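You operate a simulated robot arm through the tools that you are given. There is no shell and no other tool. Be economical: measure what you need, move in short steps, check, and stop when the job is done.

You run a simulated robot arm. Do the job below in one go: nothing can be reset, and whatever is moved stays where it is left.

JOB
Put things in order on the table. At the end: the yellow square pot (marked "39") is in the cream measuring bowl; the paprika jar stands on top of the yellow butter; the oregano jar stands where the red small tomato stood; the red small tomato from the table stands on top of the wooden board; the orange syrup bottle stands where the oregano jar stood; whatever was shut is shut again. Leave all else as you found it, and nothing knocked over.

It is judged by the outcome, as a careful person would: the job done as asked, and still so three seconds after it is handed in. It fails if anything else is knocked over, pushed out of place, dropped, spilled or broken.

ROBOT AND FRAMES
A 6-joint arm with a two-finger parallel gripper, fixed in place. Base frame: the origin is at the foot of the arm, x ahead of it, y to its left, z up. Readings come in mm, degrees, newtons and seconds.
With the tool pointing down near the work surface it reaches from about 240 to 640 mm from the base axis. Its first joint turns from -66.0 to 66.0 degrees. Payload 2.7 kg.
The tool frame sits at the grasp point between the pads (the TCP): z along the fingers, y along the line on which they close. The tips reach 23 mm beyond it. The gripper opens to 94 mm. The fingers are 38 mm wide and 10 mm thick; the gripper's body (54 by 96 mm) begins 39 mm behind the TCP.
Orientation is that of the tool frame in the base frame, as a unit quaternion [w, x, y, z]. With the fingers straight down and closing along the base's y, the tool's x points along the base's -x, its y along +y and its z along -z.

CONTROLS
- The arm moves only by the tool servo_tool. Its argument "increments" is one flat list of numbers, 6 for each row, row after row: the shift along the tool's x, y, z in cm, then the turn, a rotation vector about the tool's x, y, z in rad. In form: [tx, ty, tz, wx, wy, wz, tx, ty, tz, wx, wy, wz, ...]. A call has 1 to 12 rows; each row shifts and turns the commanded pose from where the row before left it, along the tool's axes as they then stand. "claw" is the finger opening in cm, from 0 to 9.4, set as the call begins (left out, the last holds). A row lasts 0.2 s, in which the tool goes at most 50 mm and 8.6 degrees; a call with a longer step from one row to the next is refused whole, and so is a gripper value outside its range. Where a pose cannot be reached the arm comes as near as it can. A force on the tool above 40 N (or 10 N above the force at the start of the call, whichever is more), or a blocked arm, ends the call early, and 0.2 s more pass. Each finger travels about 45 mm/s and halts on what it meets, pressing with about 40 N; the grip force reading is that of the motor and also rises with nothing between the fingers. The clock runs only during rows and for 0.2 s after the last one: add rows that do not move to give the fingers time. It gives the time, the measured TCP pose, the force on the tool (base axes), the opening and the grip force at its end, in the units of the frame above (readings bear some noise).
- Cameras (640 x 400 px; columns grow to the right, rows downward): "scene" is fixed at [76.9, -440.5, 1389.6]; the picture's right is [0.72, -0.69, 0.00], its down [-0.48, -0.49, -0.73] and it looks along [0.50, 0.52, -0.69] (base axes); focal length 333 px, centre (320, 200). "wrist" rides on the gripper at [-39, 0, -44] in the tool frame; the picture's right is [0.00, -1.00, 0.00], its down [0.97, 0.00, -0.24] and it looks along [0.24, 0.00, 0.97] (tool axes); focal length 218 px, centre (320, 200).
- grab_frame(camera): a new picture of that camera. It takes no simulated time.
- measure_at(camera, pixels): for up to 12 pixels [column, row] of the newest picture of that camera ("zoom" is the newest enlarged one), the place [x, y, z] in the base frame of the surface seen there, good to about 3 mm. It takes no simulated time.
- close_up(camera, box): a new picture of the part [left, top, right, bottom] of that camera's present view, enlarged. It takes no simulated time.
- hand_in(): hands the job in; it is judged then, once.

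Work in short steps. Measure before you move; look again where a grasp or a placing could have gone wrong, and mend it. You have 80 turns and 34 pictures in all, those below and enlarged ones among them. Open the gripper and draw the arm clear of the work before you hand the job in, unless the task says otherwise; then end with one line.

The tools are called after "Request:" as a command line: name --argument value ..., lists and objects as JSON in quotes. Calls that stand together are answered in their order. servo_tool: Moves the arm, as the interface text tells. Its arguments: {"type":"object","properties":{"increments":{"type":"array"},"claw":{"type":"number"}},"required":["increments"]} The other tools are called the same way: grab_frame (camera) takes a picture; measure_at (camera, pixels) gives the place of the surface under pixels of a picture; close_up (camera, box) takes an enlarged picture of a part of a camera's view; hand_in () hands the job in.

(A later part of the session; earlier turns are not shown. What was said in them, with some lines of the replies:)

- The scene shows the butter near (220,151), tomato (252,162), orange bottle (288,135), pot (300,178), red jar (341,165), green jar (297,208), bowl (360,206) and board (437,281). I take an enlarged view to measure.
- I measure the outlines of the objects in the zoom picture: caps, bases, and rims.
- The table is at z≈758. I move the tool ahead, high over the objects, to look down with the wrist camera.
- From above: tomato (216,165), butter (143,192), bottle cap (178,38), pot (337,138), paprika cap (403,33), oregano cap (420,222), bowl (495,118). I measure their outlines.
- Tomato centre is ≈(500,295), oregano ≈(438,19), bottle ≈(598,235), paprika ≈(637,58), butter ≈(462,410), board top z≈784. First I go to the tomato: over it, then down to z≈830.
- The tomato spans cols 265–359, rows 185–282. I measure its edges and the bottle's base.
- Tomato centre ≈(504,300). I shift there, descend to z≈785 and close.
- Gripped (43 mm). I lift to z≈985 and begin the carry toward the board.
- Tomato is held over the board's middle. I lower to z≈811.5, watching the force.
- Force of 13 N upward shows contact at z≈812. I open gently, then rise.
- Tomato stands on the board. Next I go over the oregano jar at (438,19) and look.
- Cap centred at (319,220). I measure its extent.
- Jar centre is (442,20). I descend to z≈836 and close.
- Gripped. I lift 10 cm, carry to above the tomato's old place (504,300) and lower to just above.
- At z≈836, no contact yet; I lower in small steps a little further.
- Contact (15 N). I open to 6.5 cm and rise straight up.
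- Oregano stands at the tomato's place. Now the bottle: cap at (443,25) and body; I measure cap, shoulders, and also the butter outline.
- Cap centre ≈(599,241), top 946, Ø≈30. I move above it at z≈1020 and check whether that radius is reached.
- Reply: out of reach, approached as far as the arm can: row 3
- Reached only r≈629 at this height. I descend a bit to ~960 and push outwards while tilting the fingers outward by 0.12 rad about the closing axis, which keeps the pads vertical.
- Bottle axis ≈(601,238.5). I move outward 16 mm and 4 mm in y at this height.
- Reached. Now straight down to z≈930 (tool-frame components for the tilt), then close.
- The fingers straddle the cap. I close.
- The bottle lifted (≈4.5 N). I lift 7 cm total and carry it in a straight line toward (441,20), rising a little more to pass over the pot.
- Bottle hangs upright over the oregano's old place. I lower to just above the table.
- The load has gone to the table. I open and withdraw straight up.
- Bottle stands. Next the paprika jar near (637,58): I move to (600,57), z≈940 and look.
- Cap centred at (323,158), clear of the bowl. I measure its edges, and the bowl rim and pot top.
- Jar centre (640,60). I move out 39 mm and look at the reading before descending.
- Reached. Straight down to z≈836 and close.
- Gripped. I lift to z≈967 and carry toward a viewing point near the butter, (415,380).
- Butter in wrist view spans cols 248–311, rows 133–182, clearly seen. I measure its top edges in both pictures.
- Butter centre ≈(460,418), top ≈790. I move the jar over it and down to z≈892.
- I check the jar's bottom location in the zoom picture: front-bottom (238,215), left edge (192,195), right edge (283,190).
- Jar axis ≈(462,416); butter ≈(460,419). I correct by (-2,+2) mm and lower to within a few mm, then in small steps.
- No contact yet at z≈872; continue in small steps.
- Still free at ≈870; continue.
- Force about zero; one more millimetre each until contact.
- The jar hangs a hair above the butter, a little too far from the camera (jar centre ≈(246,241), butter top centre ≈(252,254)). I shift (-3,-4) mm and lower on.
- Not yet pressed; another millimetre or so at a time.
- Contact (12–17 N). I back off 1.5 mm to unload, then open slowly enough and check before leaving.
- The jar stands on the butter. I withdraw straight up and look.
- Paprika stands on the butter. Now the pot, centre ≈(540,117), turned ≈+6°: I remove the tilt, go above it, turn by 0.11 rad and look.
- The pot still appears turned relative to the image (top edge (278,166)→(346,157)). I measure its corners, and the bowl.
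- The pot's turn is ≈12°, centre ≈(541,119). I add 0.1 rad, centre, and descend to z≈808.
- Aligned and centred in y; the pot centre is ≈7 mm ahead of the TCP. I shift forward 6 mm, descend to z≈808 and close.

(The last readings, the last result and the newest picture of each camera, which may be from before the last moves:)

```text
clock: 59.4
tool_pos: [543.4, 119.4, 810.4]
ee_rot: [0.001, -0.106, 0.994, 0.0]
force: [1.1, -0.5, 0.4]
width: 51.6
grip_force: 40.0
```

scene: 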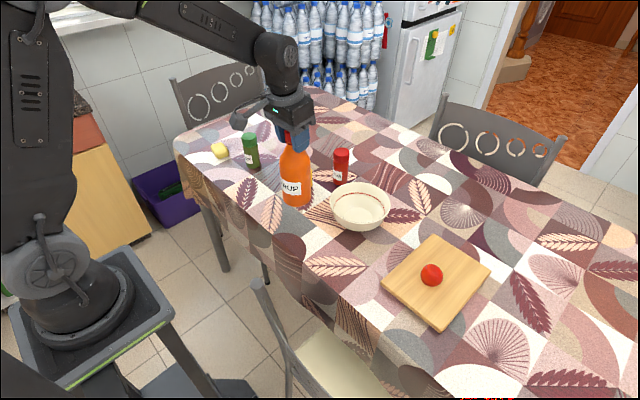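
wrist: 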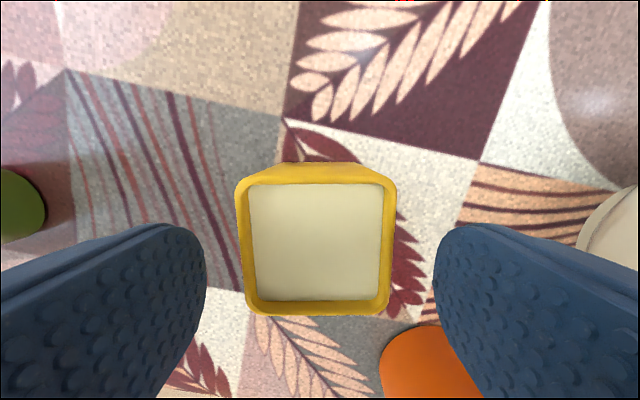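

Gripped (51.6 mm). I lift 10 cm and carry over the bowl centre estimate (561,-76).

Request:
servo_tool --increments '[0, 0, -3, 0, 0, 0, 0, 0, -4, 0, 0, 0, 0, 0, -3, 0, 0, 0, 0.46, -3.89, 0, 0, 0, 0, 0.46, -3.89, 0, 0, 0, 0, 0.46, -3.89, 0, 0, 0, 0, 0.46, -3.89, 0, 0, 0, 0, 0.46, -3.89, 0, 0, 0, 0, 0, 0, 0, 0, 0, 0, 0, 0, 0, 0, 0, 0]'

Request:
grab_frame --camera "wrist"

Request:
close_up --camera "scene" --box '[280, 130, 440, 250]'

```text
clock: 61.6
tool_pos: [561.8, -73.3, 913.0]
ee_rot: [0.001, -0.106, 0.994, 0.0]
force: [0.0, 0.1, -1.6]
width: 51.5
grip_force: 40.0
```

```text
10 pictures are left
```

wrist: 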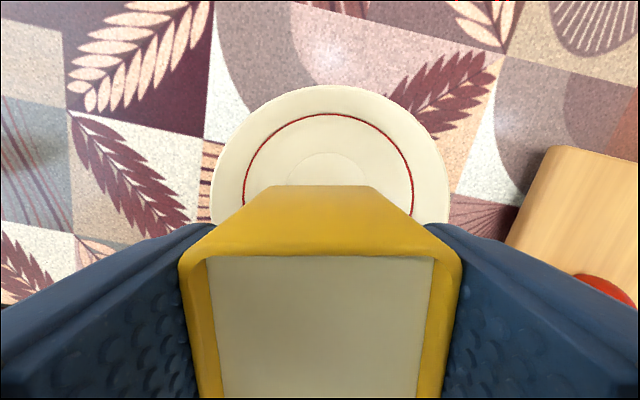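

```text
3.33 times, centred on (360, 190) of scene
```

zoom: 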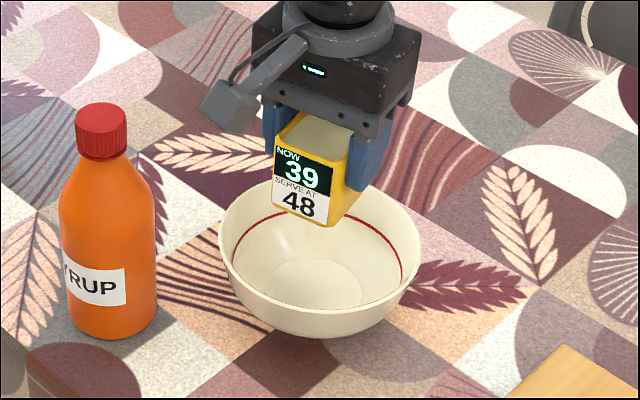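

I measure the bowl's rim and floor ring in both pictures to fix its centre.

Request:
measure_at --camera "wrist" --pixels '[[330, 88], [215, 185], [446, 190], [250, 118], [415, 122], [328, 154], [328, 170], [295, 170], [360, 168]]'

Request:
measure_at --camera "zoom" --pixels '[[222, 240], [417, 240], [320, 308], [365, 193], [265, 280], [360, 283], [315, 262], [270, 207], [315, 300], [400, 275], [245, 280]]'

```text
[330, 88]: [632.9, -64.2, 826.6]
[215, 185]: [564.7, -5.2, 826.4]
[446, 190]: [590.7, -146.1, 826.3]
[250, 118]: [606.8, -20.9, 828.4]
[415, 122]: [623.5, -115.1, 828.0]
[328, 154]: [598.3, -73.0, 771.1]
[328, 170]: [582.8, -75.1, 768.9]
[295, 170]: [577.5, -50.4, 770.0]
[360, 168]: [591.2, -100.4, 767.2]
```

```text
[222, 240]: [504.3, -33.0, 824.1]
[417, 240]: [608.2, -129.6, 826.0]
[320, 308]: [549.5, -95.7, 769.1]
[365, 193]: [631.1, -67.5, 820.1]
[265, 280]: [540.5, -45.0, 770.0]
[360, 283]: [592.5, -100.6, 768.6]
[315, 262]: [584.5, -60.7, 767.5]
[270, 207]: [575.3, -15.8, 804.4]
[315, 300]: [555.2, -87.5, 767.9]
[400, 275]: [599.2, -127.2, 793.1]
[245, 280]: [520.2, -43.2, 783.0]
```

Bowl centre ≈(562,-77), floor z≈769 with radius ≈38. I shift 3 mm in −y and lower toward z≈824.

Request:
servo_tool --increments '[0.06, -0.3, 0, 0, 0, 0, 0, 0, 3, 0, 0, 0, 0, 0, 3, 0, 0, 0, 0, 0, 2.5, 0, 0, 0, 0, 0, 0, 0, 0, 0]'

Request:
servo_tool --increments '[0, 0, 0.2, 0, 0, 0, 0, 0, 0, 0, 0, 0]'

Request:
close_up --camera "scene" --box '[280, 130, 440, 250]'

```text
clock: 62.8
tool_pos: [564.0, -75.5, 827.8]
ee_rot: [0.001, -0.105, 0.994, 0.001]
force: [-0.6, 0.0, -1.9]
width: 51.7
grip_force: 40.3
```

```text
clock: 63.4
tool_pos: [563.3, -75.1, 825.5]
ee_rot: [0.001, -0.105, 0.994, 0.0]
force: [0.5, -0.1, -2.0]
width: 51.6
grip_force: 40.1
```

```text
3.33 times, centred on (360, 190) of scene
```

zoom: 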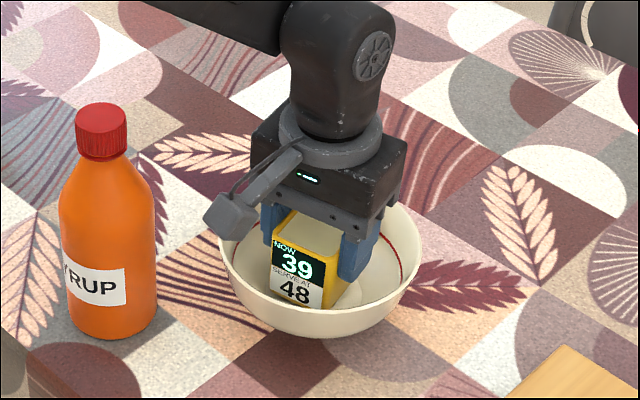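

The pot is inside the bowl, a few mm above the floor. I lower further in small steps.

Request:
servo_tool --increments '[0, 0, 0.2, 0, 0, 0, 0, 0, 0, 0, 0, 0]'

Request:
servo_tool --increments '[0, 0, 0.15, 0, 0, 0, 0, 0, 0, 0, 0, 0]'

```text
clock: 64.0
tool_pos: [563.3, -76.1, 823.3]
ee_rot: [0.0, -0.105, 0.994, 0.0]
force: [0.5, 0.5, -1.7]
width: 51.7
grip_force: 40.2
```

```text
clock: 64.6
tool_pos: [563.4, -76.8, 822.9]
ee_rot: [0.001, -0.105, 0.994, 0.0]
force: [-0.3, 0.5, -2.8]
width: 51.4
grip_force: 39.9
```

No contact yet; lower on.

Request:
servo_tool --increments '[0, 0, 0.15, 0, 0, 0, 0, 0, 0, 0, 0, 0]'

Request:
servo_tool --increments '[0, 0, 0.1, 0, 0, 0, 0, 0, 0, 0, 0, 0]'

```text
clock: 65.2
tool_pos: [562.3, -75.6, 821.6]
ee_rot: [-0.001, -0.105, 0.994, 0.0]
force: [-0.4, 0.1, -2.4]
width: 52.0
grip_force: 40.2
```

```text
clock: 65.8
tool_pos: [562.6, -75.4, 820.4]
ee_rot: [0.001, -0.105, 0.994, 0.001]
force: [-2.4, -2.8, 6.4]
width: 51.6
grip_force: 39.8
```

Contact (6 N) at z≈820. I open to 6.2 cm and rise straight up.

Request:
servo_tool --increments '[0, 0, 0, 0, 0, 0, 0, 0, 0, 0, 0, 0, 0, 0, 0, 0, 0, 0]' --claw 6.3

Request:
servo_tool --increments '[0, 0, -2, 0, 0, 0, 0, 0, -4, 0, 0, 0, 0, 0, -4, 0, 0, 0, 0, 0, -4, 0, 0, 0, 0, 0, -4, 0, 0, 0, 0, 0, -4, 0, 0, 0, 3, 0, 0, 0, 0, 0, 4, 0, 0, 0, 0, 0, 4, 0, 0, 0, 0, 0, 4, 0, 0, 0, 0, 0]'

Request:
grab_frame --camera "scene"

Request:
close_up --camera "scene" --box '[200, 110, 400, 260]'

```text
clock: 66.6
tool_pos: [563.6, -76.3, 819.7]
ee_rot: [0.001, -0.106, 0.994, 0.0]
force: [-0.1, 0.3, 0.6]
width: 63.2
grip_force: 0.1
```

```text
clock: 68.8
tool_pos: [412.7, -113.2, 1038.7]
ee_rot: [0.001, -0.105, 0.994, 0.0]
force: [-0.9, -0.4, -0.1]
width: 63.2
grip_force: 0.1
```

```text
7 pictures are left
```

scene: 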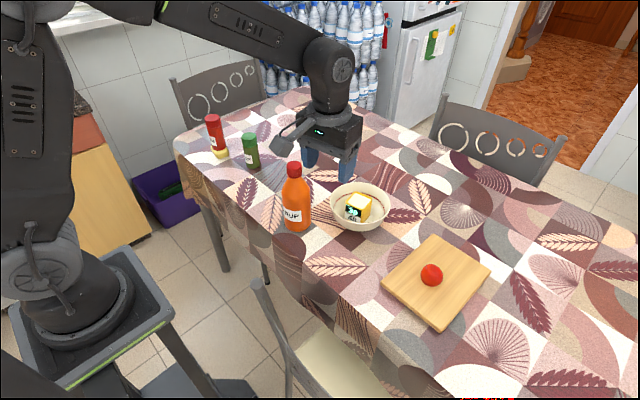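

```text
2.67 times, centred on (300, 185) of scene
```

zoom: 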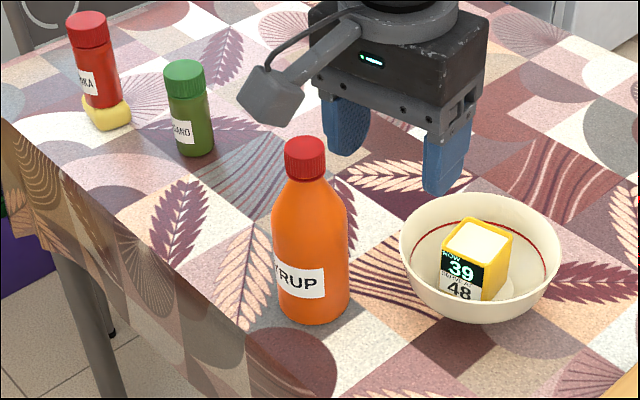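

All items are in place and upright: pot in the bowl, paprika on the butter, oregano and syrup moved, and tomato on the board. The gripper is open and clear, so I hand in.

Request:
hand_in

```text
The job is handed in.
```

The job is handed in: all five items are where you asked, standing upright in the last picture. Nothing that was shut had to be opened, and I saw nothing else knocked over or moved.
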